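You operate a simulated robot arm through the tools that you are given. There is no shell and no other tool.

You run a simulated two-armed robot. Do the job below in one go: nothing can be reset, and whatever is moved stays where it is left.

Task
The press halted part-way: shut the guard, release the dies and lock it out.
Fine: white button, wait till the dies stand open, switch off, key to the yellow tray. Set down upright: key peg with a yellow band.
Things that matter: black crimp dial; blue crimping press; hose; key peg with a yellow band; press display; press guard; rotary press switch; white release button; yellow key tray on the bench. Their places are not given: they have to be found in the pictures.

Only the result counts: the job must be done as asked and must still hold three seconds after the hand-in. Knocking over, shifting, dropping, spilling or breaking anything else fails it.

Robot
Two 7-joint arms with fingered hands on one trunk that stands fixed in place. Base frame: the origin is at the foot of the trunk, x ahead of it, y to its left, z up. Readings come in cm, degrees, newtons and seconds.
The left shoulder is at [2.1, 20.8, 139.8], the right one opposite. Payload 5 kg a hand.
The TCP of each hand is the grasp point between the finger pads, 4.8 cm short of the fingertips. In the tool frame z runs along the fingers and y along their closing line. Largest opening 16 cm; the body of the gripper starts 5.6 cm behind the TCP. The gripper is a hand of 4 fingers: y runs from the thumb to the fingers, the wrist lies at [-2.6, -14.2, -25.2] in the tool frame, and closing takes about 1.5 s.
Orientation is told as [roll, pitch, yaw] about the base's x, y, z axes, in that order, counted from this pose: with the fingers straight down and the wrist toward the robot, the tool's x, y and z point along [0, 1, 0], [1, 0, 0] and [0, 0, -1] of the base frame.

Tools
- The arms move only by the tool step_arm. It takes "left_rows", "right_rows" or both (then of equal length, played together; a hand with none holds still); each is a list of rows, each a list of 7 numbers: the turn, a rotation vector about the tool's x, y, z in degrees, then the shift along the tool's x, y, z in m, then the gripper command, from -1 (shut) to 1 (fully open), values between in proportion. In form: [[rx, ry, rz, x, y, z, grip], ...]. A call has 1 to 20 rows; each row is the pose to reach, as a shift and turn from the pose commanded when the call began, along the tool's axes at that moment. Rows are played at 5 a second. More than 5 cm and 8.6 degrees between two rows, or a gripper value outside its range, and nothing of the call is played. A pose out of reach is approached as far as the arm can. The call stops where the force on the tool passes 40 N (or 10 N more than at its start, if that is more) or the arm is blocked; 0.2 s more then pass. Each finger travels about 10.8 cm/s and halts on what it meets, pressing with about 30 N; the grip force reading is that of the motor and also rises with nothing between the fingers. The clock runs only during rows and for 0.2 s after the last one: add rows that repeat a pose to give the fingers time. It gives the time, the measured TCP pose, the force on the tool (base axes), the opening and the grip force at its end, in the units of the frame above (readings bear some noise), with the torque about the TCP (base axes, N m) and any sound that the robot's microphone picked up.
- Cameras (640 x 400 px; columns grow to the right, rows downward): "scene" is now at [10.13, 4.08, 159.56]; the picture's right is [0.31, -0.95, -0.00], its down [-0.51, -0.17, -0.84] and it looks along [0.80, 0.26, -0.54] (base axes); focal length 368 px, centre (320, 200). "left" rides on the left gripper at [-8.7, -13.2, -18.9] in its tool frame; the picture's right is [-0.83, -0.26, 0.49], its down [0.51, -0.71, 0.49] and it looks along [0.22, 0.66, 0.72] (tool axes); focal length 238 px, centre (320, 200). "right" rides on the right gripper at [8.7, -13.3, -18.9] in its tool frame; the picture's right is [-0.83, 0.26, -0.49], its down [-0.51, -0.71, 0.49] and it looks along [-0.22, 0.66, 0.72] (tool axes); focal length 238 px, centre (320, 200).
- camera(camera): a new picture of that camera. It takes no simulated time.
- move_column(by): slides the trunk up (or, below 0, down) by that many cm; the arms and the scene camera ride with it, the base frame stays. It gives what a move gives, with no picture.
- hand_shape(shape, hand): the hand has 4 fingers and takes this shape, open, in about a second: jaw (thumb against the fingers, like two jaws); tri (thumb and two fingers); tip (a fingertip pinch); poke (one finger out to press); point (the index stretched); flat (the hand flat); cup (the hand cupped); fist (a fist). The gripper value then closes the fingers along that shape, each until it touches; the sizes above hold for jaw. It gives what a move gives, with no picture.
- head_to(pan, tilt): turns the head with the scene camera to pan (to the left, within 86 degrees either way) and tilt (down, from -29 to 69), counted from straight ahead of the robot. It gives what a move gives.
- locate(camera, pixels): there is no depth. For up to 12 entries [column, row, z] of the newest picture of that camera ("zoom" is the newest enlarged one), the place [x, y] in the base frame at which the ray of that pixel passes the height z, good to about 0.2 cm, but the place of the scene camera against the robot may be out by one fixed shift of up to 1.8 cm in any direction. It takes no simulated time.
- enlarge(camera, box): a new picture of the part [left, top, right, bottom] of that camera's present view, enlarged. It takes no simulated time.
- job_done(): hands the job in; it is judged then, once.

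Open the grippers and draw the arms clear of the work before you hand the job in, unless the task says otherwise.

The tools are called after "Emit:" by a JSON object that holds its "name" and its "arguments". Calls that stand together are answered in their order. step_arm: Moves the arms, as the interface text tells. Its arguments: {"type":"object","properties":{"left_rows":{"type":"array","items":{"type":"array","items":{"type":"number"}}},"right_rows":{"type":"array","items":{"type":"array","items":{"type":"number"}}}},"required":[]} The other tools are called the same way: move_column (by) slides the trunk up or down; hand_shape (shape, hand) gives the hand a shape; head_to (pan, tilt) turns the head that bears the scene camera; camera (camera) takes a picture; locate (camera, pixels) gives the place at which the rays of pixels pass given heights; enlarge (camera, box) takes an enlarged picture of a part of a camera's view; job_done () hands the job in.

At the start:

```text
t: 0.0
left_eef_pos: [60.14, 36.56, 126.88]
left_tool_rot: [0.0, 0.1, 0.0]
left_contact_force: [-0.2, 0.7, 0.6]
left_torque: [-0.01, -0.02, 0.02]
left_opening: 15.94
left_grip_force: 0.1
left_shape: jaw
right_eef_pos: [82.39, -10.23, 121.29]
right_tool_rot: [0.0, 0.0, -0.1]
right_contact_force: [-0.2, 0.1, -0.6]
right_torque: [0.02, -0.02, 0.0]
right_opening: 15.95
right_grip_force: 0.1
right_shape: jaw
trunk travel left (down, up): [-40.0, 29.0]
head pan, tilt: [18.2, 32.7]
```

scene: 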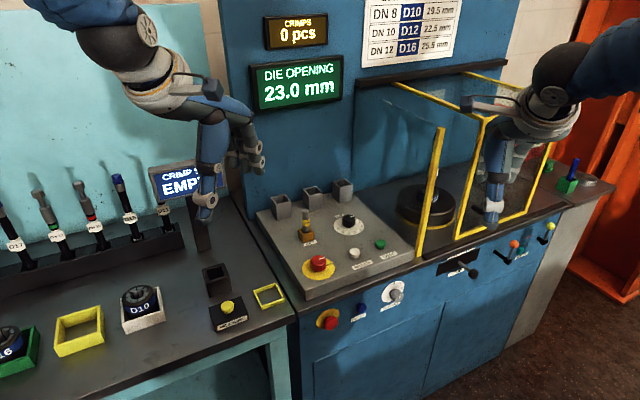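
right: 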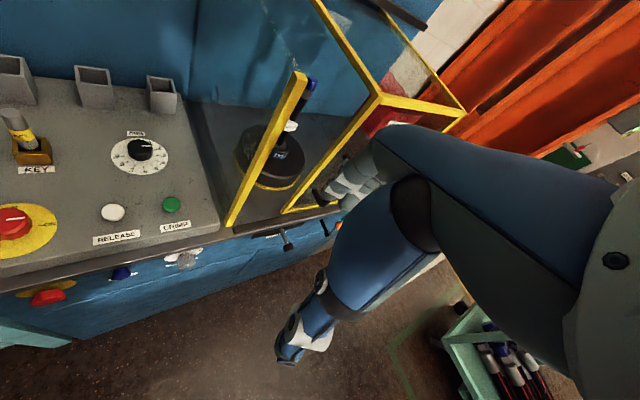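
left: 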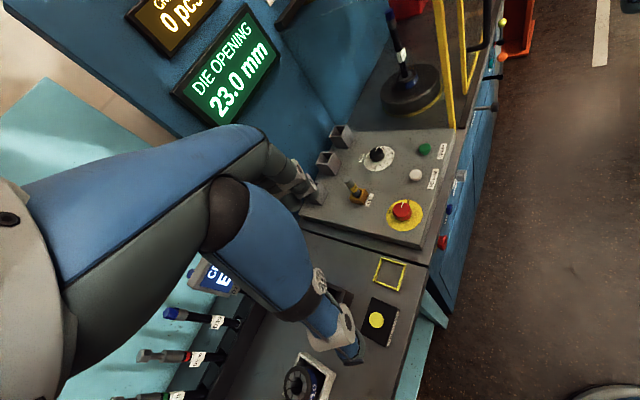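

The scene picture shows the control panel around (340,235), the guard's yellow frame at (430,190)-(560,200), and small yellow trays at (268,295) and (78,330). I enlarge these parts to see the details.

Emit:
{"name": "enlarge", "arguments": {"camera": "scene", "box": [240, 160, 440, 340]}}

Emit:
{"name": "enlarge", "arguments": {"camera": "scene", "box": [340, 50, 640, 290]}}

Emit:
{"name": "enlarge", "arguments": {"camera": "scene", "box": [0, 150, 300, 390]}}

Emit:
{"name": "enlarge", "arguments": {"camera": "right", "box": [0, 0, 480, 300]}}

Emit:
{"name": "enlarge", "arguments": {"camera": "left", "box": [280, 0, 520, 300]}}

```text
2.22 times, centred on (340, 250) of scene
```

zoom: 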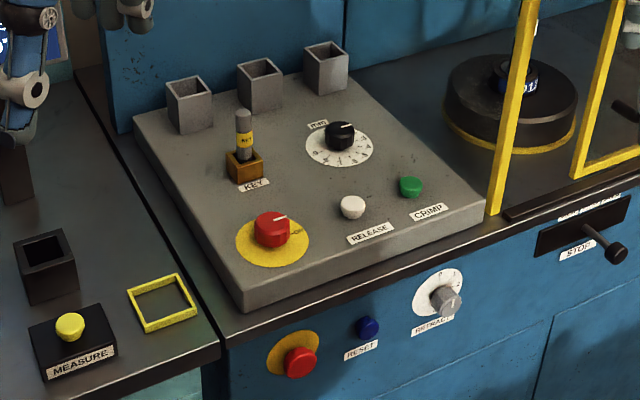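

```text
1.67 times, centred on (490, 170) of scene
```

zoom: 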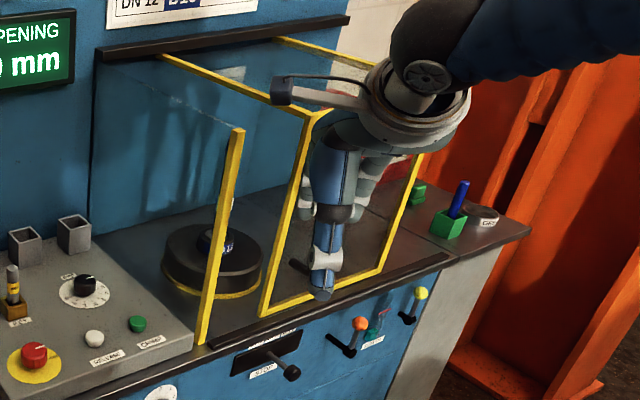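

```text
1.67 times, centred on (150, 270) of scene
```

zoom: 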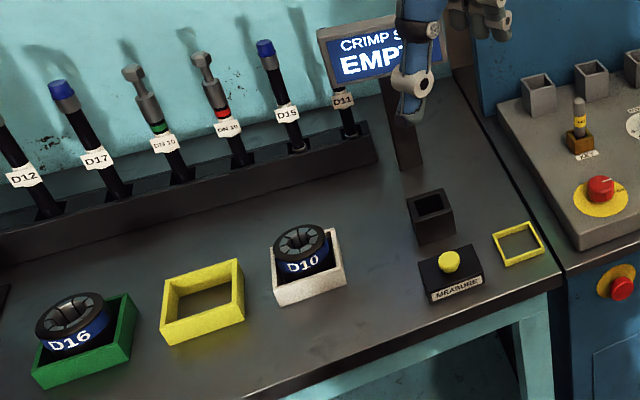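

```text
1.33 times, centred on (240, 150) of right
```

zoom: 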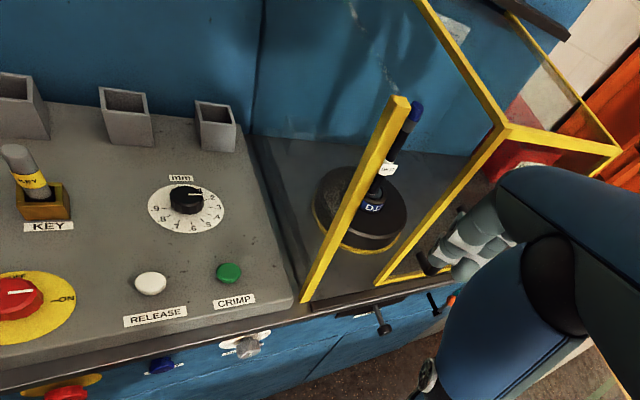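

```text
1.33 times, centred on (400, 150) of left
```

zoom: 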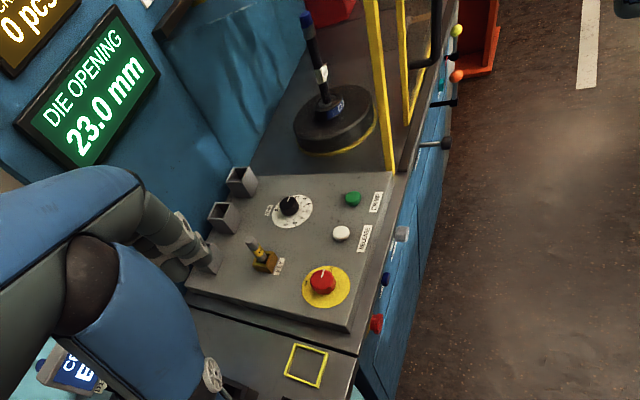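

I need heights, so I take rays of the same features (white button, green button, switch, key peg base) from both wrist cameras, at two heights.

Emit:
{"name": "locate", "arguments": {"camera": "left", "pixels": [[416, 175, 80], [416, 175, 100], [424, 150, 80], [424, 150, 100], [401, 210, 80], [401, 210, 100], [359, 200, 80], [359, 200, 100], [376, 257, 80], [376, 257, 100], [399, 291, 80], [399, 291, 100]]}}

Emit:
{"name": "locate", "arguments": {"camera": "right", "pixels": [[112, 212, 80], [112, 212, 100], [170, 204, 80], [170, 204, 100], [14, 220, 80], [14, 220, 100], [33, 160, 80], [33, 160, 100]]}}

Emit:
{"name": "locate", "arguments": {"camera": "scene", "pixels": [[355, 253, 80], [355, 253, 100], [381, 244, 80], [381, 244, 100], [317, 262, 80], [317, 262, 100], [307, 240, 80], [307, 240, 100], [254, 291, 80], [278, 286, 80], [284, 299, 80], [260, 308, 80]]}}

```text
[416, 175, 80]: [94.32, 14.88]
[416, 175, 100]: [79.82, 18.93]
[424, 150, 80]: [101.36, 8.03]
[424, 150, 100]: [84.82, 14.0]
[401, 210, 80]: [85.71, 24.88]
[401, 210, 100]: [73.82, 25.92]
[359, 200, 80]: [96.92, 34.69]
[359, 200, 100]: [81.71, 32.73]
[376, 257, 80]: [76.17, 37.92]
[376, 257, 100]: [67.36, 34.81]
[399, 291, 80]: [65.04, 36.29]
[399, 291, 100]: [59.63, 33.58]
```

```text
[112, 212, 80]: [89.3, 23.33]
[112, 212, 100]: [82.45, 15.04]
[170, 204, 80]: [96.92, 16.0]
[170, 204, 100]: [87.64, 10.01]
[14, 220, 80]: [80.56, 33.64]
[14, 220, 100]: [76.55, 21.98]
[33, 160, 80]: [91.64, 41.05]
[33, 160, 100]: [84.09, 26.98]
```

```text
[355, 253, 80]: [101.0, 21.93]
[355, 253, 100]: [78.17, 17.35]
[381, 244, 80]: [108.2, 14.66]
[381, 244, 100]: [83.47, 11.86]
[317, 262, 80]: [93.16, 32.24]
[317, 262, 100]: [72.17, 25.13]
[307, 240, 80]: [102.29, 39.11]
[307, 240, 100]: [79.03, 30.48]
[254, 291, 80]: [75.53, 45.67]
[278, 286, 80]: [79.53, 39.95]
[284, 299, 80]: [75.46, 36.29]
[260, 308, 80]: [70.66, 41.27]
```

White button triangulates to about (84.5,17.7,93.7), green (90.4,12,93.3), switch (77.6,25.6,93.8), so the press front runs about 45° to the robot. The right arm hides the guard, so I draw it back and aside, then look again.

Emit:
{"name": "step_arm", "arguments": {"right_rows": [[0, 0, 0, 0, -0.04, 0, 1], [0, 0, 0, -0.03, -0.08, 0, 1], [0, 0, 0, -0.06, -0.12, 0, 1], [0, 0, 0, -0.09, -0.16, 0, 1], [0, 0, 0, -0.12, -0.2, 0, 1], [0, 0, 0, -0.15, -0.24, 0, 1]]}}

Emit:
{"name": "head_to", "arguments": {"pan": 5, "tilt": 30}}

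Emit:
{"name": "camera", "arguments": {"camera": "scene"}}

Emit:
{"name": "enlarge", "arguments": {"camera": "scene", "box": [260, 20, 560, 280]}}

Emit:
{"name": "camera", "arguments": {"camera": "right"}}

```text
t: 1.4
left_eef_pos: [59.8, 36.75, 127.06]
left_tool_rot: [-0.1, -0.1, 0.2]
left_contact_force: [-0.8, -0.3, 0.8]
left_torque: [0.01, -0.15, -0.01]
left_opening: 15.95
left_grip_force: 0.1
left_shape: jaw
right_eef_pos: [58.15, -25.15, 121.05]
right_tool_rot: [0.0, -0.1, 0.0]
right_contact_force: [-1.5, 0.2, 0.5]
right_torque: [0.03, -0.1, -0.01]
right_opening: 15.99
right_grip_force: 0.0
right_shape: jaw
trunk travel left (down, up): [-40.0, 29.0]
head pan, tilt: [18.2, 32.7]
```

```text
t: 2.1
left_eef_pos: [60.23, 36.72, 126.76]
left_tool_rot: [-0.1, 0.1, 0.0]
left_contact_force: [0.2, -0.3, 0.1]
left_torque: [-0.03, 0.02, 0.01]
left_opening: 15.96
left_grip_force: 0.0
left_shape: jaw
right_eef_pos: [58.42, -25.15, 120.99]
right_tool_rot: [-0.1, 0.0, 0.0]
right_contact_force: [0.5, 0.5, 0.5]
right_torque: [0.01, 0.04, 0.01]
right_opening: 15.99
right_grip_force: 0.0
right_shape: jaw
trunk travel left (down, up): [-40.0, 29.0]
head pan, tilt: [5.0, 30.0]
```

```text
taken
```

scene: 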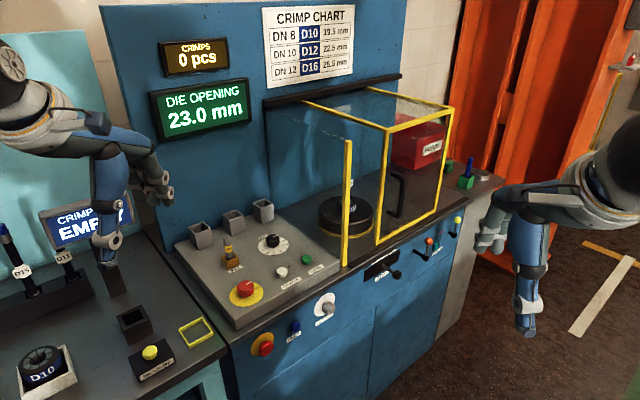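

```text
1.54 times, centred on (410, 150) of scene
```

zoom: 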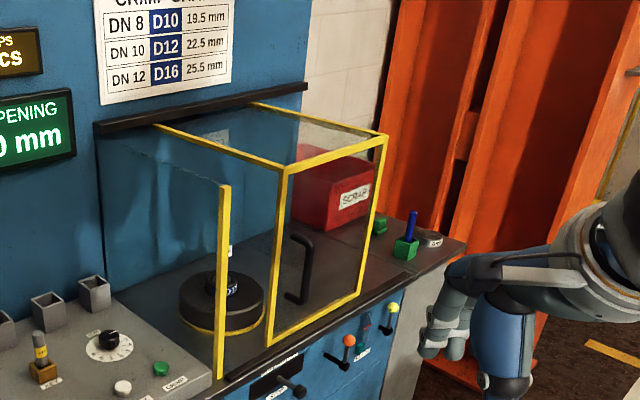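

```text
taken
```

right: 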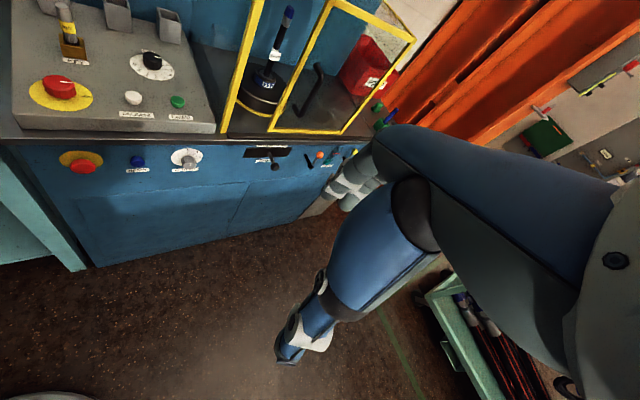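

The guard is a sliding yellow frame with a black vertical handle at scene (397,195), standing open by a gap from the yellow post at (347,200). I enlarge it in the right wrist view to triangulate.

Emit:
{"name": "enlarge", "arguments": {"camera": "right", "box": [180, 0, 440, 200]}}

Emit:
{"name": "enlarge", "arguments": {"camera": "scene", "box": [320, 90, 480, 290]}}

Emit:
{"name": "camera", "arguments": {"camera": "left"}}

Emit:
{"name": "enlarge", "arguments": {"camera": "left", "box": [340, 0, 540, 160]}}

```text
2.00 times, centred on (310, 100) of right
```

zoom: 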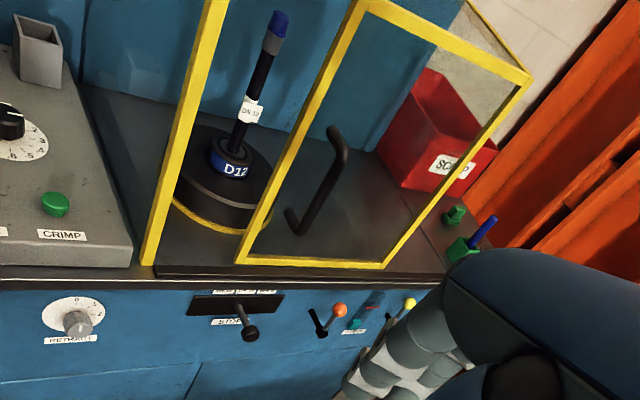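

```text
2.00 times, centred on (400, 190) of scene
```

zoom: 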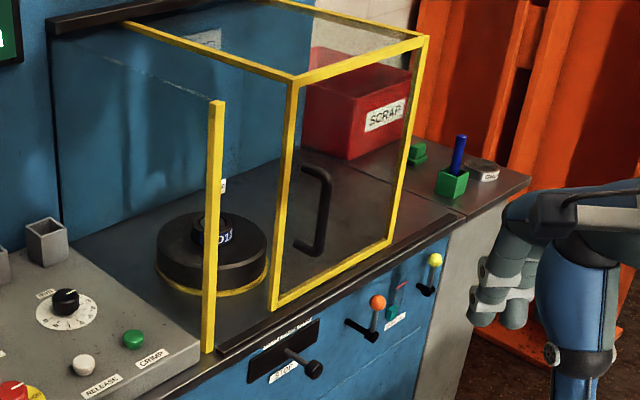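

```text
taken
```

left: 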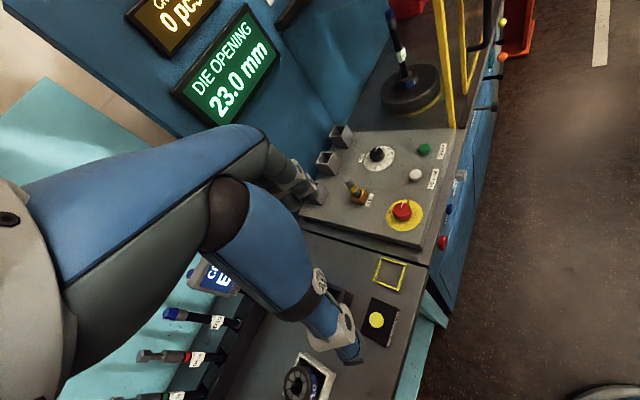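

```text
2.50 times, centred on (440, 80) of left
```

zoom: 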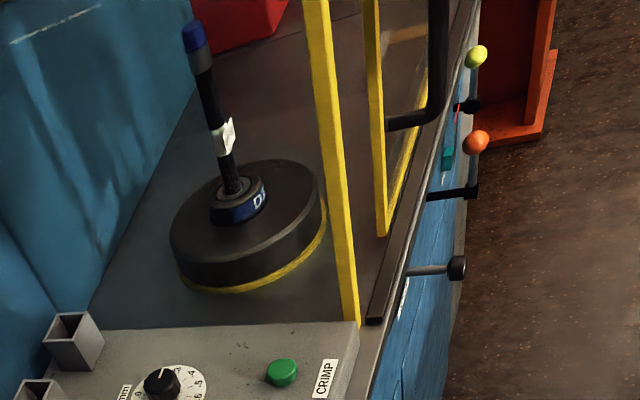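

I triangulate the handle ends, post and guard corners from the right, left and scene views at two heights.

Emit:
{"name": "locate", "arguments": {"camera": "right", "pixels": [[300.5, 116, 90], [300.5, 116, 110], [321.5, 75, 90], [321.5, 75, 110], [223.5, 131.5, 90], [223.5, 131.5, 110], [270, 131, 90], [270, 131, 110], [341, 133, 90], [341, 133, 110], [413.5, 39, 90], [413.5, 39, 110]]}}

Emit:
{"name": "locate", "arguments": {"camera": "left", "pixels": [[488, 47.2, 90], [488, 47.2, 110], [452, 130, 90], [452, 130, 110], [464.8, 94, 90], [464.8, 94, 110]]}}

Emit:
{"name": "locate", "arguments": {"camera": "scene", "pixels": [[396, 216.5, 90], [396, 216.5, 110], [403.5, 176, 90], [403.5, 176, 110], [344, 265, 90], [376.5, 244, 90], [435, 211.5, 90], [386, 130, 110], [386, 130, 130], [453.5, 109, 110], [453.5, 109, 130], [348, 141, 120]]}}

```text
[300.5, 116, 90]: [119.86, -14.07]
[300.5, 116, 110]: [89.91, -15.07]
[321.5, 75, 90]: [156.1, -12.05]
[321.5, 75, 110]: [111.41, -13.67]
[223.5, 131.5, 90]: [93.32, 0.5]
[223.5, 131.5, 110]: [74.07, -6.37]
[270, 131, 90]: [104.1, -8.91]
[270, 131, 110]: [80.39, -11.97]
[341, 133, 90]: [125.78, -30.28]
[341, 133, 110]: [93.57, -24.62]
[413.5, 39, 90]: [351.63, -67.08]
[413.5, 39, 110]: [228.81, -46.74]
```

```text
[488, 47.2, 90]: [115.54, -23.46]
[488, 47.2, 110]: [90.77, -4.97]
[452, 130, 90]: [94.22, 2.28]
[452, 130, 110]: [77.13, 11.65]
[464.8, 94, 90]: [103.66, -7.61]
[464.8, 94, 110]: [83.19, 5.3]
```

```text
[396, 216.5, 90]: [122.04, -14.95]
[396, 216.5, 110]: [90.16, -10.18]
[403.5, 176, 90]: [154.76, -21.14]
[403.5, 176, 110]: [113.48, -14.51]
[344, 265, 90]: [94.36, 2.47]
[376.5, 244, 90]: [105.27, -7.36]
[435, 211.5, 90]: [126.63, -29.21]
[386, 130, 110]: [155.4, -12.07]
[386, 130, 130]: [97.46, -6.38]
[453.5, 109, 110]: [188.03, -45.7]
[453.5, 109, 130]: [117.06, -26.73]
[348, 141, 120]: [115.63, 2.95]
```

The guard base is at z≈88; post foot (95.7,1.3), guard's left stile foot (105.7,-8.7), so it must slide about 13 cm along (-0.72,0.70). The handle bar stands at about (105,-14.3), z 99.6–113. I give both hands the poke shape and look at them.

Emit:
{"name": "hand_shape", "arguments": {"shape": "poke", "hand": "right"}}

Emit:
{"name": "hand_shape", "arguments": {"shape": "poke", "hand": "left"}}

Emit:
{"name": "head_to", "arguments": {"pan": 0, "tilt": 30}}

Emit:
{"name": "camera", "arguments": {"camera": "scene"}}

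Emit:
{"name": "camera", "arguments": {"camera": "right"}}

Emit:
{"name": "camera", "arguments": {"camera": "left"}}

```text
t: 3.0
left_eef_pos: [60.14, 36.6, 126.8]
left_tool_rot: [0.0, 0.0, -0.1]
left_contact_force: [0.0, -0.3, 0.9]
left_torque: [0.01, -0.01, 0.0]
left_opening: 15.98
left_grip_force: 0.1
left_shape: jaw
right_eef_pos: [58.39, -25.15, 120.92]
right_tool_rot: [0.0, 0.0, 0.0]
right_contact_force: [0.0, 0.2, 0.6]
right_torque: [0.01, 0.05, -0.01]
right_opening: 0.0
right_grip_force: 0.1
right_shape: poke
trunk travel left (down, up): [-40.0, 29.0]
head pan, tilt: [5.0, 30.0]
```

```text
t: 4.0
left_eef_pos: [60.19, 36.6, 126.89]
left_tool_rot: [-0.1, 0.0, 0.1]
left_contact_force: [-0.2, 0.2, 0.3]
left_torque: [-0.02, 0.04, 0.01]
left_opening: 0.0
left_grip_force: 0.1
left_shape: poke
right_eef_pos: [58.38, -25.21, 121.06]
right_tool_rot: [0.0, -0.1, 0.1]
right_contact_force: [-0.1, -0.3, 0.4]
right_torque: [0.0, -0.01, -0.02]
right_opening: 0.0
right_grip_force: 0.1
right_shape: poke
trunk travel left (down, up): [-40.0, 29.0]
head pan, tilt: [5.0, 30.0]
```

```text
t: 4.6
left_eef_pos: [60.16, 36.62, 126.9]
left_tool_rot: [0.0, 0.0, 0.0]
left_contact_force: [0.7, 0.0, -0.5]
left_torque: [0.01, -0.01, -0.02]
left_opening: 0.0
left_grip_force: 0.1
left_shape: poke
right_eef_pos: [58.35, -25.13, 120.95]
right_tool_rot: [0.0, 0.1, 0.0]
right_contact_force: [0.2, -0.1, -0.5]
right_torque: [0.01, 0.02, 0.0]
right_opening: 0.0
right_grip_force: 0.0
right_shape: poke
trunk travel left (down, up): [-40.0, 29.0]
head pan, tilt: [0.0, 30.0]
```

```text
taken
```

scene: 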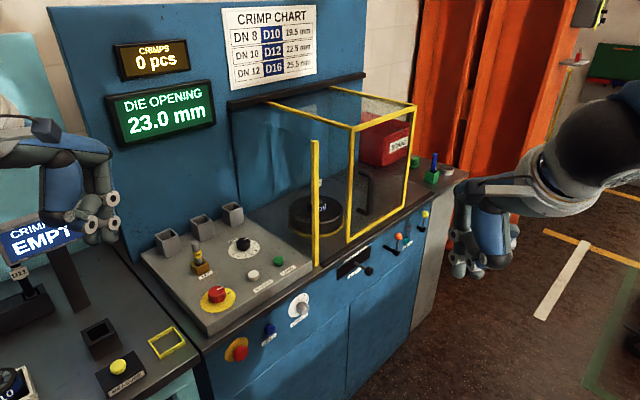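

```text
taken
```

right: 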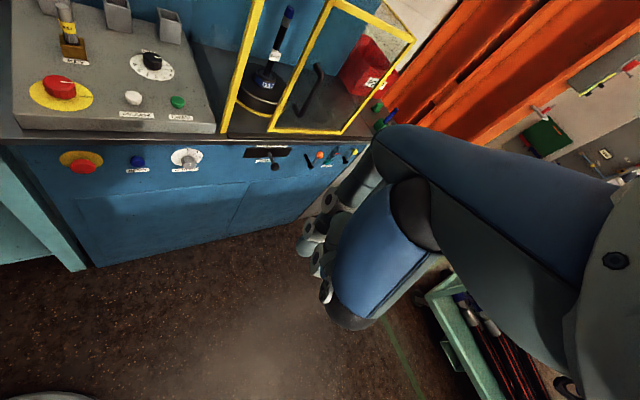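

```text
taken
```

left: 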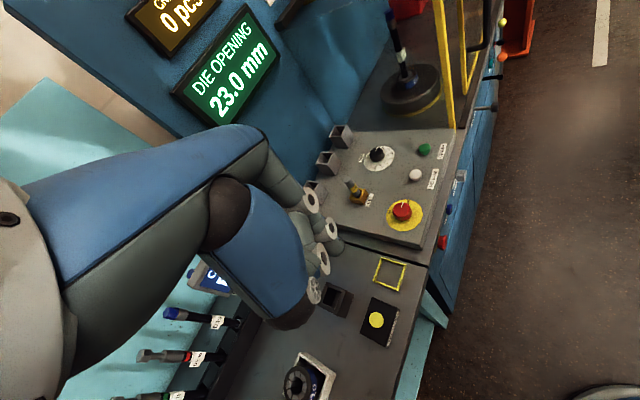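

I enlarge the two hands to see what sticks out in the poke shape.

Emit:
{"name": "enlarge", "arguments": {"camera": "scene", "box": [430, 150, 590, 290]}}

Emit:
{"name": "enlarge", "arguments": {"camera": "left", "box": [200, 120, 440, 340]}}

Emit:
{"name": "enlarge", "arguments": {"camera": "right", "box": [240, 120, 460, 340]}}

```text
2.86 times, centred on (510, 220) of scene
```

zoom: 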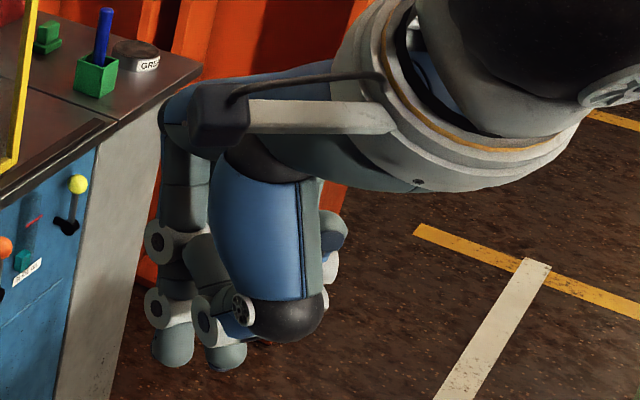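

```text
1.82 times, centred on (320, 230) of left
```

zoom: 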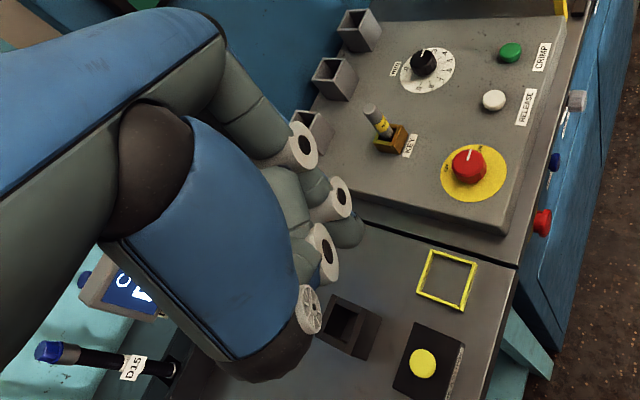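

```text
1.82 times, centred on (350, 230) of right
```

zoom: 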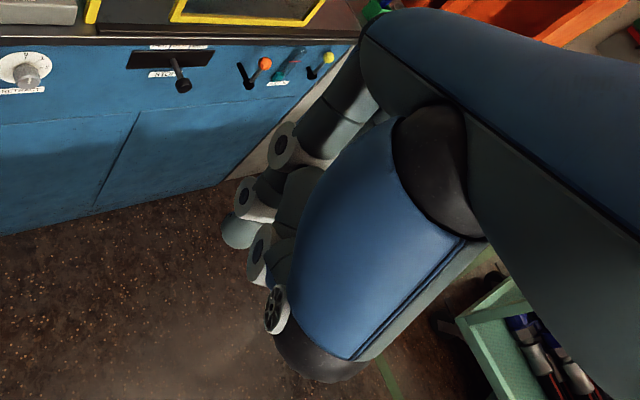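

I locate the extended fingertip, scene (458,276) / right (304,249), to learn where it lies in the tool frame.

Emit:
{"name": "locate", "arguments": {"camera": "scene", "pixels": [[458.3, 276, 116], [458.3, 276, 114], [458.3, 276, 118]]}}

Emit:
{"name": "locate", "arguments": {"camera": "right", "pixels": [[304.4, 249.2, 116], [304.4, 249.2, 114], [304.4, 249.2, 118]]}}

Emit:
{"name": "step_arm", "arguments": {"right_rows": [[0, 0, 0, 0, 0, 0, -1], [0, 0, 0, 0, 0, 0, -1], [0, 0, 0, 0, 0, 0, -1], [0, 0, 0, 0, 0, 0, -1], [0, 0, 0, 0, 0, 0, -1]]}}

Emit:
{"name": "enlarge", "arguments": {"camera": "scene", "box": [430, 150, 590, 290]}}

Emit:
{"name": "enlarge", "arguments": {"camera": "right", "box": [240, 120, 460, 340]}}

```text
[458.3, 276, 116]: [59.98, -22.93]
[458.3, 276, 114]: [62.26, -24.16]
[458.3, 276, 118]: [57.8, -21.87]
```

```text
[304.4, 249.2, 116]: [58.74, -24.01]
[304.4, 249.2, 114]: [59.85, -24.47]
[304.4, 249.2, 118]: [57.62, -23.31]
```

```text
t: 5.8
left_eef_pos: [60.1, 36.68, 126.96]
left_tool_rot: [0.0, 0.0, 0.0]
left_contact_force: [-0.6, 0.0, 0.4]
left_torque: [-0.02, -0.01, -0.02]
left_opening: 0.0
left_grip_force: 0.1
left_shape: poke
right_eef_pos: [58.27, -25.21, 120.89]
right_tool_rot: [0.0, 0.1, -0.1]
right_contact_force: [0.1, -0.6, 0.8]
right_torque: [-0.04, -0.01, -0.03]
right_opening: 0.0
right_grip_force: 0.1
right_shape: poke
trunk travel left (down, up): [-40.0, 29.0]
head pan, tilt: [0.0, 30.0]
```

```text
2.86 times, centred on (510, 220) of scene
```

zoom: 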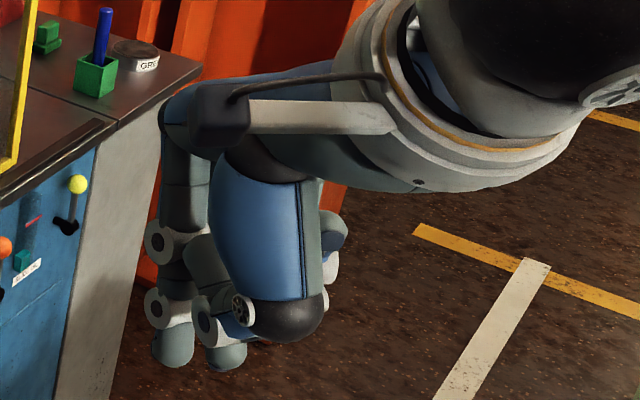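

```text
1.82 times, centred on (350, 230) of right
```

zoom: 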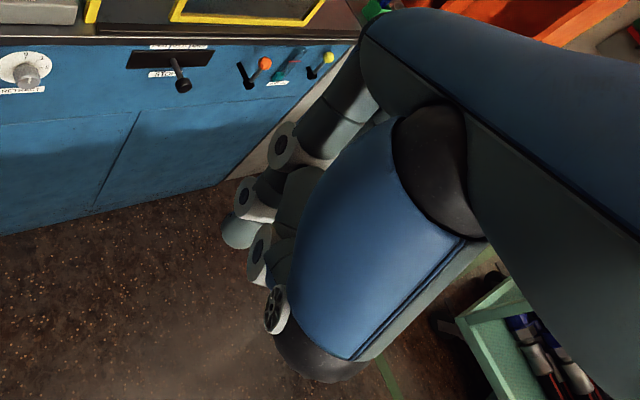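

The fingertip sits near tool (1.1,0.5,4.8), so poke works as a hook finger. I tilt the right hand 60° forward in place, to reach the handle with its index finger.

Emit:
{"name": "step_arm", "arguments": {"right_rows": [[-7.5, 0, 0, 0, 0, 0, -1], [-15, 0, 0, 0, 0, 0, -1], [-22.5, 0, 0, 0, 0, 0, -1], [-30, 0, 0, 0, 0, 0, -1], [-37.5, 0, 0, 0, 0, 0, -1], [-45, 0, 0, 0, 0, 0, -1], [-52.5, 0, 0, 0, 0, 0, -1], [-60, 0, 0, 0, 0, 0, -1], [-60, 0, 0, 0, 0, 0, -1]]}}

Emit:
{"name": "camera", "arguments": {"camera": "right"}}

Emit:
{"name": "camera", "arguments": {"camera": "scene"}}

```text
t: 7.8
left_eef_pos: [60.09, 36.67, 126.8]
left_tool_rot: [0.0, 0.0, -0.1]
left_contact_force: [-0.2, -0.6, 0.1]
left_torque: [0.01, 0.03, 0.01]
left_opening: 0.02
left_grip_force: 0.0
left_shape: poke
right_eef_pos: [58.79, -25.25, 120.91]
right_tool_rot: [0.2, -60.1, -0.2]
right_contact_force: [0.3, -0.1, 0.0]
right_torque: [0.01, 0.02, 0.02]
right_opening: 0.0
right_grip_force: 0.0
right_shape: poke
right hand out of reach, approached as far as the arm can: row 4, 5, 6, 7, 8, 9
trunk travel left (down, up): [-40.0, 29.0]
head pan, tilt: [0.0, 30.0]
```

```text
taken
```

right: 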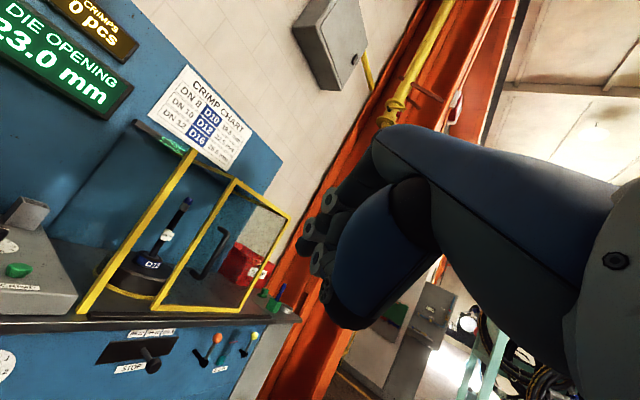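

```text
taken
```

scene: 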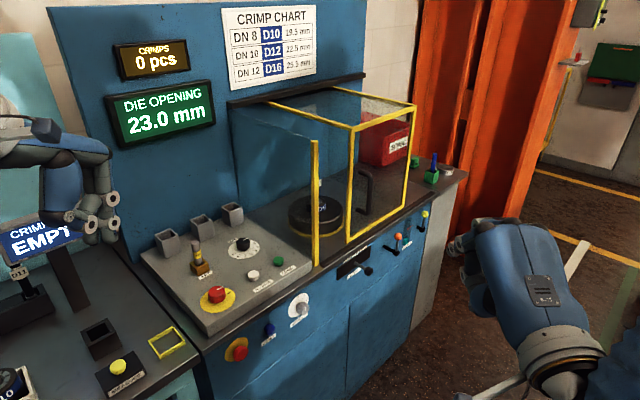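

The hand is tilted as asked at (58.8,-25.3,120.9). I bring it forward to about (97,-19.5,107), short of the handle, keeping to its right.

Emit:
{"name": "step_arm", "arguments": {"right_rows": [[0, 0, 0, 0.006, 0.008, 0.045, -1], [0, 0, 0, 0.013, 0.017, 0.09, -1], [0, 0, 0, 0.019, 0.025, 0.135, -1], [0, 0, 0, 0.026, 0.034, 0.18, -1], [0, 0, 0, 0.032, 0.042, 0.225, -1], [0, 0, 0, 0.038, 0.05, 0.27, -1], [0, 0, 0, 0.045, 0.059, 0.315, -1], [0, 0, 0, 0.051, 0.067, 0.36, -1], [0, 0, 0, 0.0575, 0.0756, 0.4, -1], [0, 0, 0, 0.0575, 0.0756, 0.4, -1]]}}

Emit:
{"name": "camera", "arguments": {"camera": "right"}}

Emit:
{"name": "camera", "arguments": {"camera": "scene"}}

```text
t: 10.0
left_eef_pos: [60.08, 36.62, 127.0]
left_tool_rot: [0.0, 0.1, 0.0]
left_contact_force: [-0.9, -0.7, -0.3]
left_torque: [0.03, -0.03, 0.03]
left_opening: 0.0
left_grip_force: 0.1
left_shape: poke
right_eef_pos: [97.05, -19.35, 107.52]
right_tool_rot: [0.1, -60.0, 0.0]
right_contact_force: [0.0, -1.0, 1.2]
right_torque: [-0.01, 0.01, 0.0]
right_opening: 0.01
right_grip_force: 0.2
right_shape: poke
trunk travel left (down, up): [-40.0, 29.0]
head pan, tilt: [0.0, 30.0]
```

```text
taken
```

right: 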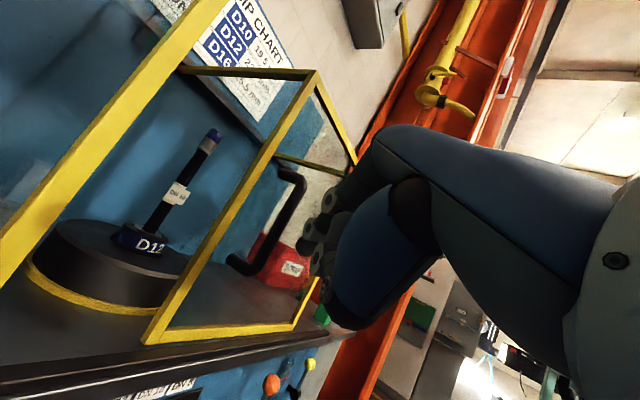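

```text
taken
```

scene: 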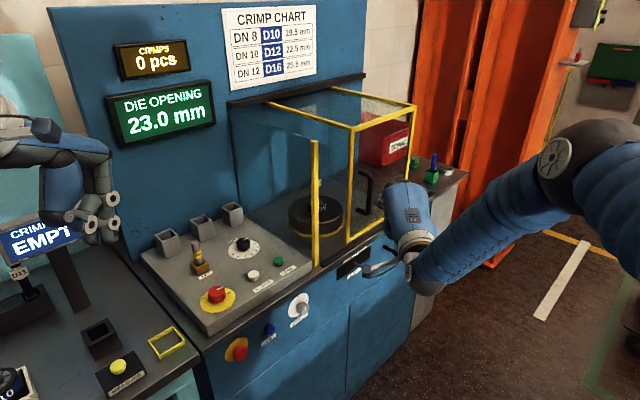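

The handle bar now shows at right-camera (240,266)–(297,180), fingers at (310,240). I check the bar's place with rays.

Emit:
{"name": "enlarge", "arguments": {"camera": "right", "box": [200, 120, 420, 340]}}

Emit:
{"name": "locate", "arguments": {"camera": "right", "pixels": [[243, 268, 98], [243, 268, 99.6], [243, 268, 102], [299, 180, 112], [299, 180, 114], [299, 180, 116], [303, 247, 104], [303, 247, 106]]}}

Emit:
{"name": "enlarge", "arguments": {"camera": "scene", "box": [330, 150, 450, 290]}}

```text
1.82 times, centred on (310, 230) of right
```

zoom: 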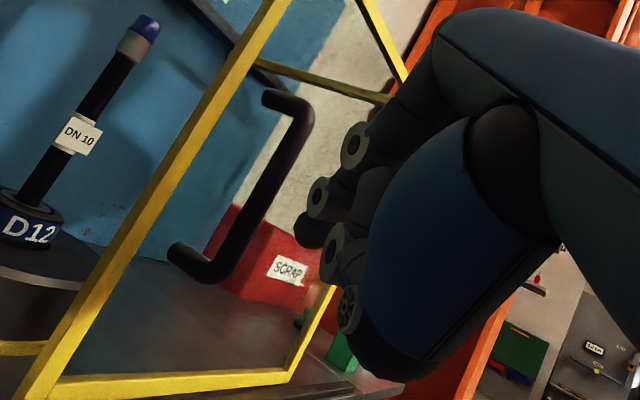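

```text
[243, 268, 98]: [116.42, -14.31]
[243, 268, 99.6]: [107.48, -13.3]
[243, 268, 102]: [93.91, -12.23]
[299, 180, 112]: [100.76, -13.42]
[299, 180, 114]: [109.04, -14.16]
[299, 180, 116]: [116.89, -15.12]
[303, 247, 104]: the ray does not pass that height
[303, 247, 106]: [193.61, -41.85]
```

```text
2.86 times, centred on (390, 220) of scene
```

zoom: 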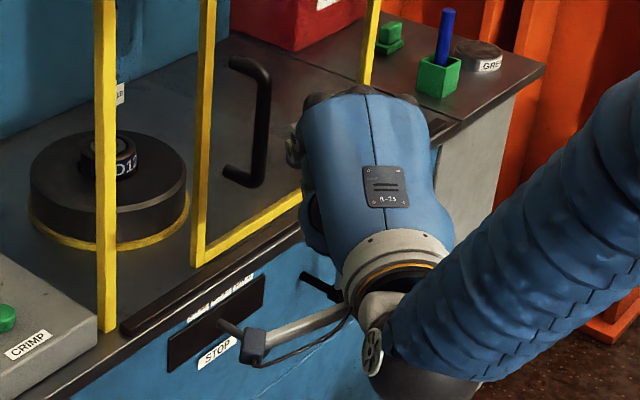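

The bar stands near (106,-14), 3 cm left of the finger line. I push the hand 6.5 cm forward so that the finger passes to the right of the bar, short of the pane.

Emit:
{"name": "step_arm", "arguments": {"right_rows": [[0, 0, 0, 0, 0.01, 0.02, -1], [0, 0, 0, 0, 0.02, 0.04, -1], [0, 0, 0, 0, 0.028, 0.0588, -1], [0, 0, 0, 0, 0.028, 0.0588, -1]]}}

Emit:
{"name": "enlarge", "arguments": {"camera": "right", "box": [200, 120, 420, 340]}}

Emit:
{"name": "enlarge", "arguments": {"camera": "scene", "box": [330, 150, 450, 290]}}

```text
t: 11.0
left_eef_pos: [60.08, 36.64, 126.82]
left_tool_rot: [0.0, 0.0, 0.0]
left_contact_force: [-0.3, 0.9, 0.7]
left_torque: [0.02, -0.04, 0.01]
left_opening: 0.0
left_grip_force: 0.0
left_shape: poke
right_eef_pos: [103.54, -19.36, 106.91]
right_tool_rot: [-0.1, -60.0, 0.1]
right_contact_force: [-0.1, -0.6, -0.1]
right_torque: [0.02, 0.03, 0.01]
right_opening: 0.02
right_grip_force: 0.0
right_shape: poke
trunk travel left (down, up): [-40.0, 29.0]
head pan, tilt: [0.0, 30.0]
```

```text
1.82 times, centred on (310, 230) of right
```

zoom: 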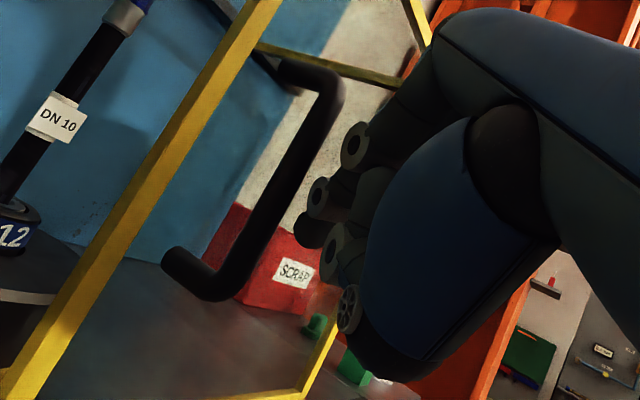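

```text
2.86 times, centred on (390, 220) of scene
```

zoom: 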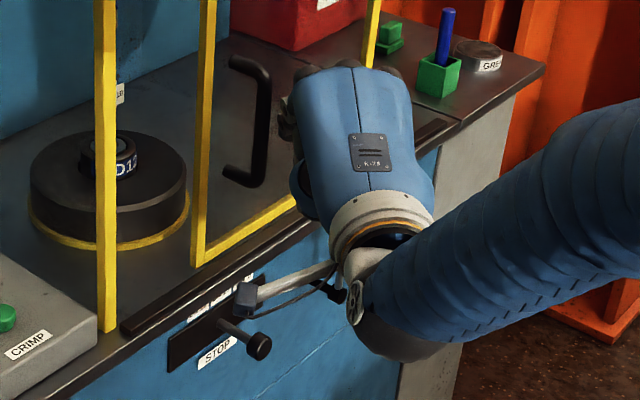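

The finger lies to the right of the bar with the bar at about 2.5 cm left. I go 2 cm further forward, move left to touch the bar, then push along the rail for the first 6 cm.

Emit:
{"name": "step_arm", "arguments": {"right_rows": [[0, 0, 0, 0, 0.01, 0.0173, -1], [0, 0, 0, 0.01, 0.01, 0.0173, -1], [0, 0, 0, 0.018, 0.01, 0.0173, -1], [0, 0, 0, 0.025, 0.01, 0.0173, -1], [0, 0, 0, 0.032, 0.0064, 0.0111, -1], [0, 0, 0, 0.039, 0.0028, 0.0049, -1], [0, 0, 0, 0.046, -0.0007, -0.0013, -1], [0, 0, 0, 0.053, -0.0043, -0.0075, -1], [0, 0, 0, 0.06, -0.0079, -0.0137, -1]]}}

Emit:
{"name": "enlarge", "arguments": {"camera": "right", "box": [200, 120, 420, 340]}}

Emit:
{"name": "camera", "arguments": {"camera": "scene"}}

```text
t: 13.0
left_eef_pos: [60.02, 36.65, 126.93]
left_tool_rot: [0.0, 0.0, 0.0]
left_contact_force: [0.5, -0.4, 0.4]
left_torque: [-0.03, 0.02, 0.02]
left_opening: 0.03
left_grip_force: 0.1
left_shape: poke
right_eef_pos: [102.06, -13.23, 106.73]
right_tool_rot: [0.0, -60.1, 0.0]
right_contact_force: [-0.7, -1.4, -0.4]
right_torque: [0.01, 0.02, 0.03]
right_opening: 0.0
right_grip_force: 0.0
right_shape: poke
trunk travel left (down, up): [-40.0, 29.0]
head pan, tilt: [0.0, 30.0]
```

```text
1.82 times, centred on (310, 230) of right
```

zoom: 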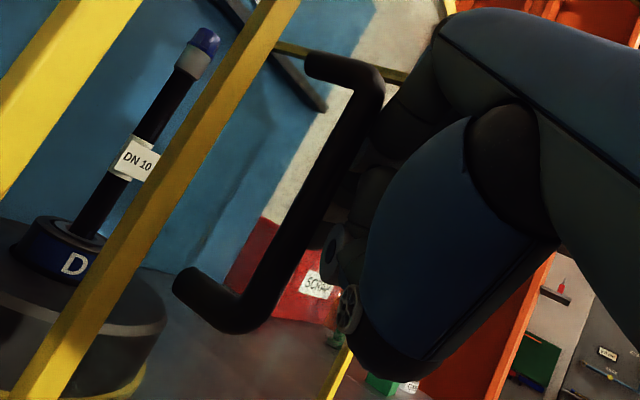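

```text
taken
```

scene: 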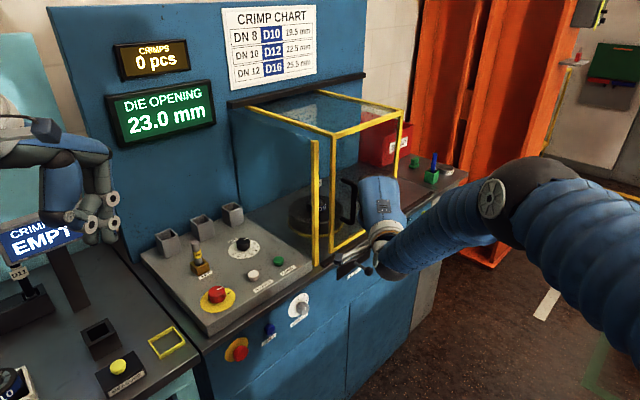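

The guard slid along (its stile went from scene column 350 to 333) at low force. I keep pushing along the rail, 1 cm a row, until the stop.

Emit:
{"name": "step_arm", "arguments": {"right_rows": [[0, 0, 0, 0.007, -0.0036, -0.0062, -1], [0, 0, 0, 0.014, -0.0072, -0.0124, -1], [0, 0, 0, 0.021, -0.0107, -0.0186, -1], [0, 0, 0, 0.028, -0.0143, -0.0248, -1], [0, 0, 0, 0.035, -0.0179, -0.031, -1], [0, 0, 0, 0.042, -0.0215, -0.0372, -1], [0, 0, 0, 0.049, -0.0251, -0.0434, -1], [0, 0, 0, 0.056, -0.0286, -0.0496, -1]]}}

Emit:
{"name": "camera", "arguments": {"camera": "right"}}

Emit:
{"name": "enlarge", "arguments": {"camera": "scene", "box": [220, 80, 460, 290]}}

```text
t: 14.7
left_eef_pos: [59.97, 36.91, 126.87]
left_tool_rot: [-0.1, 0.1, 0.2]
left_contact_force: [-0.8, 1.6, -0.5]
left_torque: [-0.17, -0.1, -0.01]
left_opening: 0.0
left_grip_force: 0.1
left_shape: poke
right_eef_pos: [97.28, -9.91, 106.99]
right_tool_rot: [-0.2, -60.1, -1.1]
right_contact_force: [12.6, -27.4, -6.2]
right_torque: [0.86, 0.4, -0.01]
right_opening: 0.0
right_grip_force: 0.1
right_shape: poke
trunk travel left (down, up): [-40.0, 29.0]
head pan, tilt: [0.0, 30.0]
stopped in row 8 (right hand): the force on the tool passed its limit at 44 N (the readings are from after the stop); the commanded pose is now the measured one
```

```text
taken
```

right: 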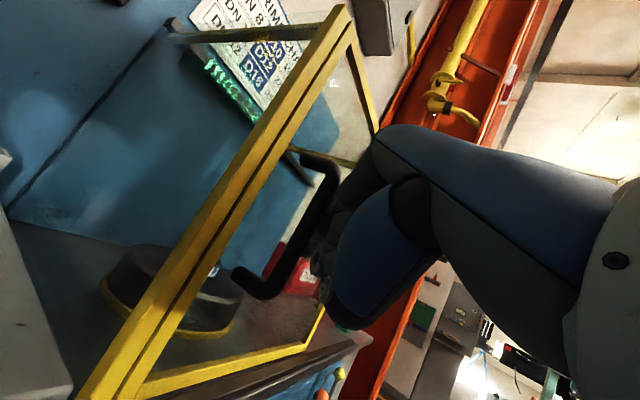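

```text
1.90 times, centred on (340, 185) of scene
```

zoom: 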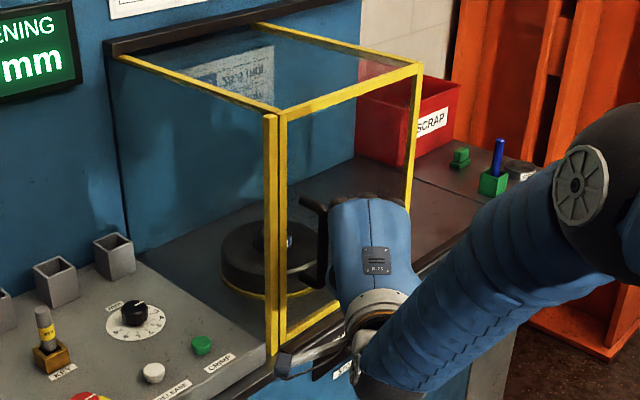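

The guard met the post: hard stop at 44 N, stiles lined up at zoom (270–282,225). I back the hand off rightward from the bar, then withdraw it towards the robot.

Emit:
{"name": "step_arm", "arguments": {"right_rows": [[0, 0, 0, -0.01, 0, 0, -1], [0, 0, 0, -0.025, 0, 0, -1], [0, 0, 0, -0.025, -0.015, -0.03, -1], [0, 0, 0, -0.025, -0.03, -0.06, -1], [0, 0, 0, -0.03, -0.045, -0.1, -1], [0, 0, 0, -0.05, -0.055, -0.14, -1], [0, 0, 0, -0.07, -0.06, -0.18, -1], [0, 0, 0, -0.09, -0.07, -0.22, -1], [0, 0, 0, -0.11, -0.08, -0.26, -1], [0, 0, 0, -0.13, -0.09, -0.3, -1]]}}

Emit:
{"name": "head_to", "arguments": {"pan": 15, "tilt": 38}}

Emit:
{"name": "camera", "arguments": {"camera": "scene"}}

Emit:
{"name": "enlarge", "arguments": {"camera": "scene", "box": [200, 60, 440, 260]}}

Emit:
{"name": "camera", "arguments": {"camera": "left"}}

Emit:
{"name": "enlarge", "arguments": {"camera": "left", "box": [280, 110, 480, 310]}}

```text
t: 16.9
left_eef_pos: [59.89, 36.77, 126.96]
left_tool_rot: [0.0, 0.0, 0.1]
left_contact_force: [-0.4, -0.4, 0.3]
left_torque: [0.04, -0.06, 0.04]
left_opening: 0.0
left_grip_force: 0.1
left_shape: poke
right_eef_pos: [66.44, -21.81, 114.2]
right_tool_rot: [0.0, -60.2, -0.6]
right_contact_force: [-0.4, -0.3, 0.4]
right_torque: [-0.02, -0.05, 0.05]
right_opening: 0.01
right_grip_force: 0.1
right_shape: poke
trunk travel left (down, up): [-40.0, 29.0]
head pan, tilt: [0.0, 30.0]
```

```text
t: 17.7
left_eef_pos: [59.98, 36.76, 126.8]
left_tool_rot: [0.0, 0.0, 0.1]
left_contact_force: [-0.7, 0.1, -0.6]
left_torque: [-0.01, 0.01, -0.01]
left_opening: 0.01
left_grip_force: 0.0
left_shape: poke
right_eef_pos: [66.61, -21.76, 114.2]
right_tool_rot: [-0.1, -60.2, -0.6]
right_contact_force: [-0.3, -0.1, -0.4]
right_torque: [0.01, -0.03, 0.0]
right_opening: 0.0
right_grip_force: 0.0
right_shape: poke
trunk travel left (down, up): [-40.0, 29.0]
head pan, tilt: [15.0, 38.0]
```

```text
taken
```

scene: 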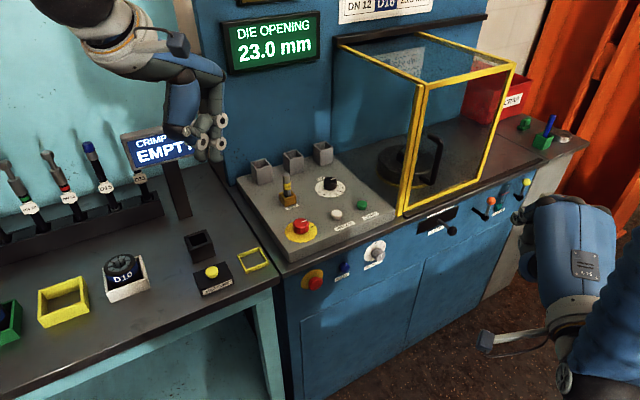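

```text
2.00 times, centred on (320, 160) of scene
```

zoom: 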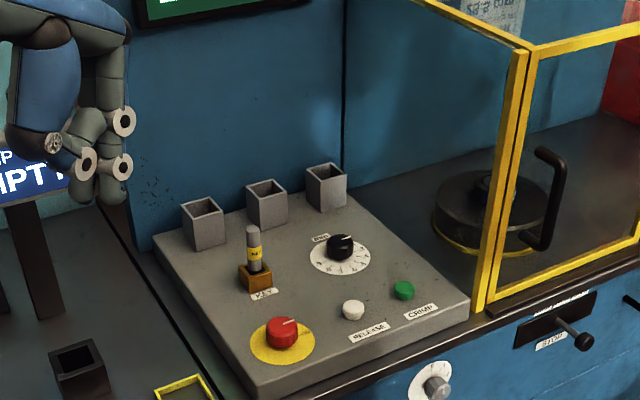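

```text
taken
```

left: 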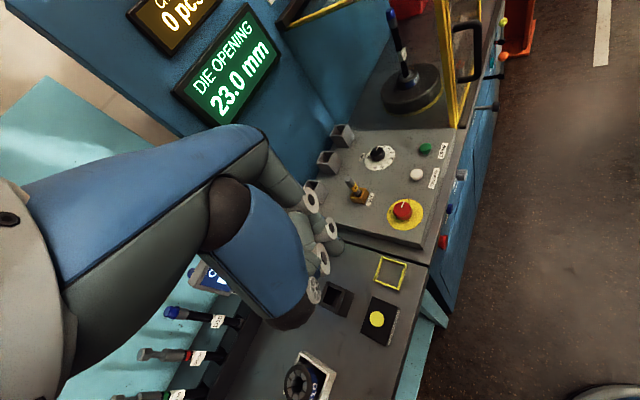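

```text
2.00 times, centred on (380, 210) of left
```

zoom: 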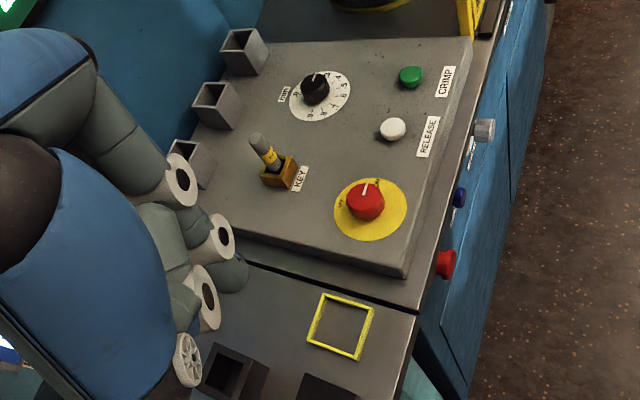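

The guard stands shut against its post. Next the white button at left view (416,174): I move the left poke finger above it, horizontally first, then down to hover.

Emit:
{"name": "step_arm", "arguments": {"left_rows": [[0, 0, 0, -0.026, 0.034, 0, -1], [0, 0, 0, -0.052, 0.068, 0, -1], [0, 0, 0, -0.077, 0.103, 0, -1], [0, 0, 0, -0.103, 0.137, 0, -1], [0, 0, 0, -0.129, 0.171, 0, -1], [0, 0, 0, -0.155, 0.206, 0.02, -1], [0, 0, 0, -0.18, 0.24, 0.04, -1], [0, 0, 0, -0.18, 0.24, 0.08, -1], [0, 0, 0, -0.18, 0.24, 0.12, -1], [0, 0, 0, -0.18, 0.24, 0.16, -1], [0, 0, 0, -0.18, 0.24, 0.2, -1], [0, 0, 0, -0.18, 0.24, 0.2, -1]]}}

Emit:
{"name": "camera", "arguments": {"camera": "left"}}

Emit:
{"name": "camera", "arguments": {"camera": "scene"}}

Emit:
{"name": "enlarge", "arguments": {"camera": "scene", "box": [240, 100, 440, 260]}}

Emit:
{"name": "camera", "arguments": {"camera": "right"}}

```text
t: 20.3
left_eef_pos: [83.84, 18.83, 106.83]
left_tool_rot: [0.0, -0.1, 0.1]
left_contact_force: [-0.6, -0.3, -0.4]
left_torque: [0.06, -0.07, 0.02]
left_opening: 0.0
left_grip_force: 0.1
left_shape: poke
right_eef_pos: [66.47, -21.95, 114.18]
right_tool_rot: [0.0, -60.2, -0.5]
right_contact_force: [-0.9, 0.0, -0.3]
right_torque: [-0.03, 0.0, 0.0]
right_opening: 0.0
right_grip_force: 0.0
right_shape: poke
trunk travel left (down, up): [-40.0, 29.0]
head pan, tilt: [15.0, 38.0]
```

```text
taken
```

left: 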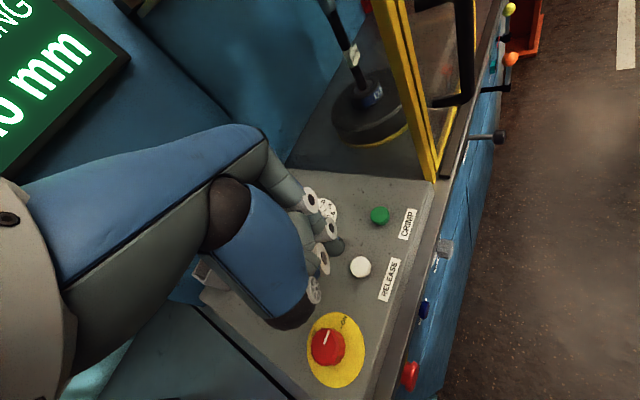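

```text
taken
```

scene: 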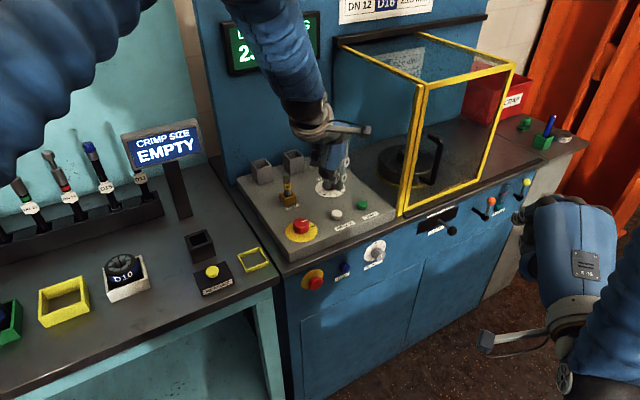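

```text
2.50 times, centred on (340, 180) of scene
```

zoom: 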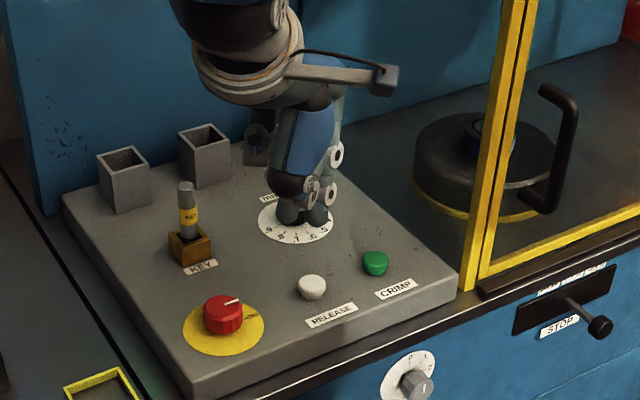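

```text
taken
```

right: 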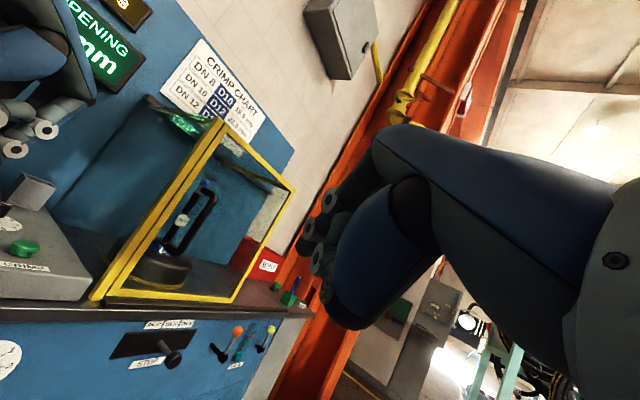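

The fingertip shows at left (337,246), the button at (360,266). I locate the button from this close view.

Emit:
{"name": "locate", "arguments": {"camera": "left", "pixels": [[360, 267, 93], [360, 267, 94], [380, 215, 93.5], [327, 347, 94], [338, 246, 102]]}}

Emit:
{"name": "enlarge", "arguments": {"camera": "left", "box": [260, 170, 460, 390]}}

```text
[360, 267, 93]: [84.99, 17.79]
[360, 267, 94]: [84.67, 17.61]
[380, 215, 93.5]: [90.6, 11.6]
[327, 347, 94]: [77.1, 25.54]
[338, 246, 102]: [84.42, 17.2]
```

```text
1.82 times, centred on (360, 280) of left
```

zoom: 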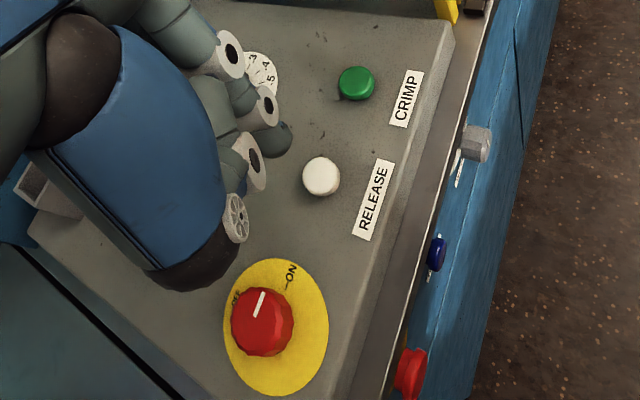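

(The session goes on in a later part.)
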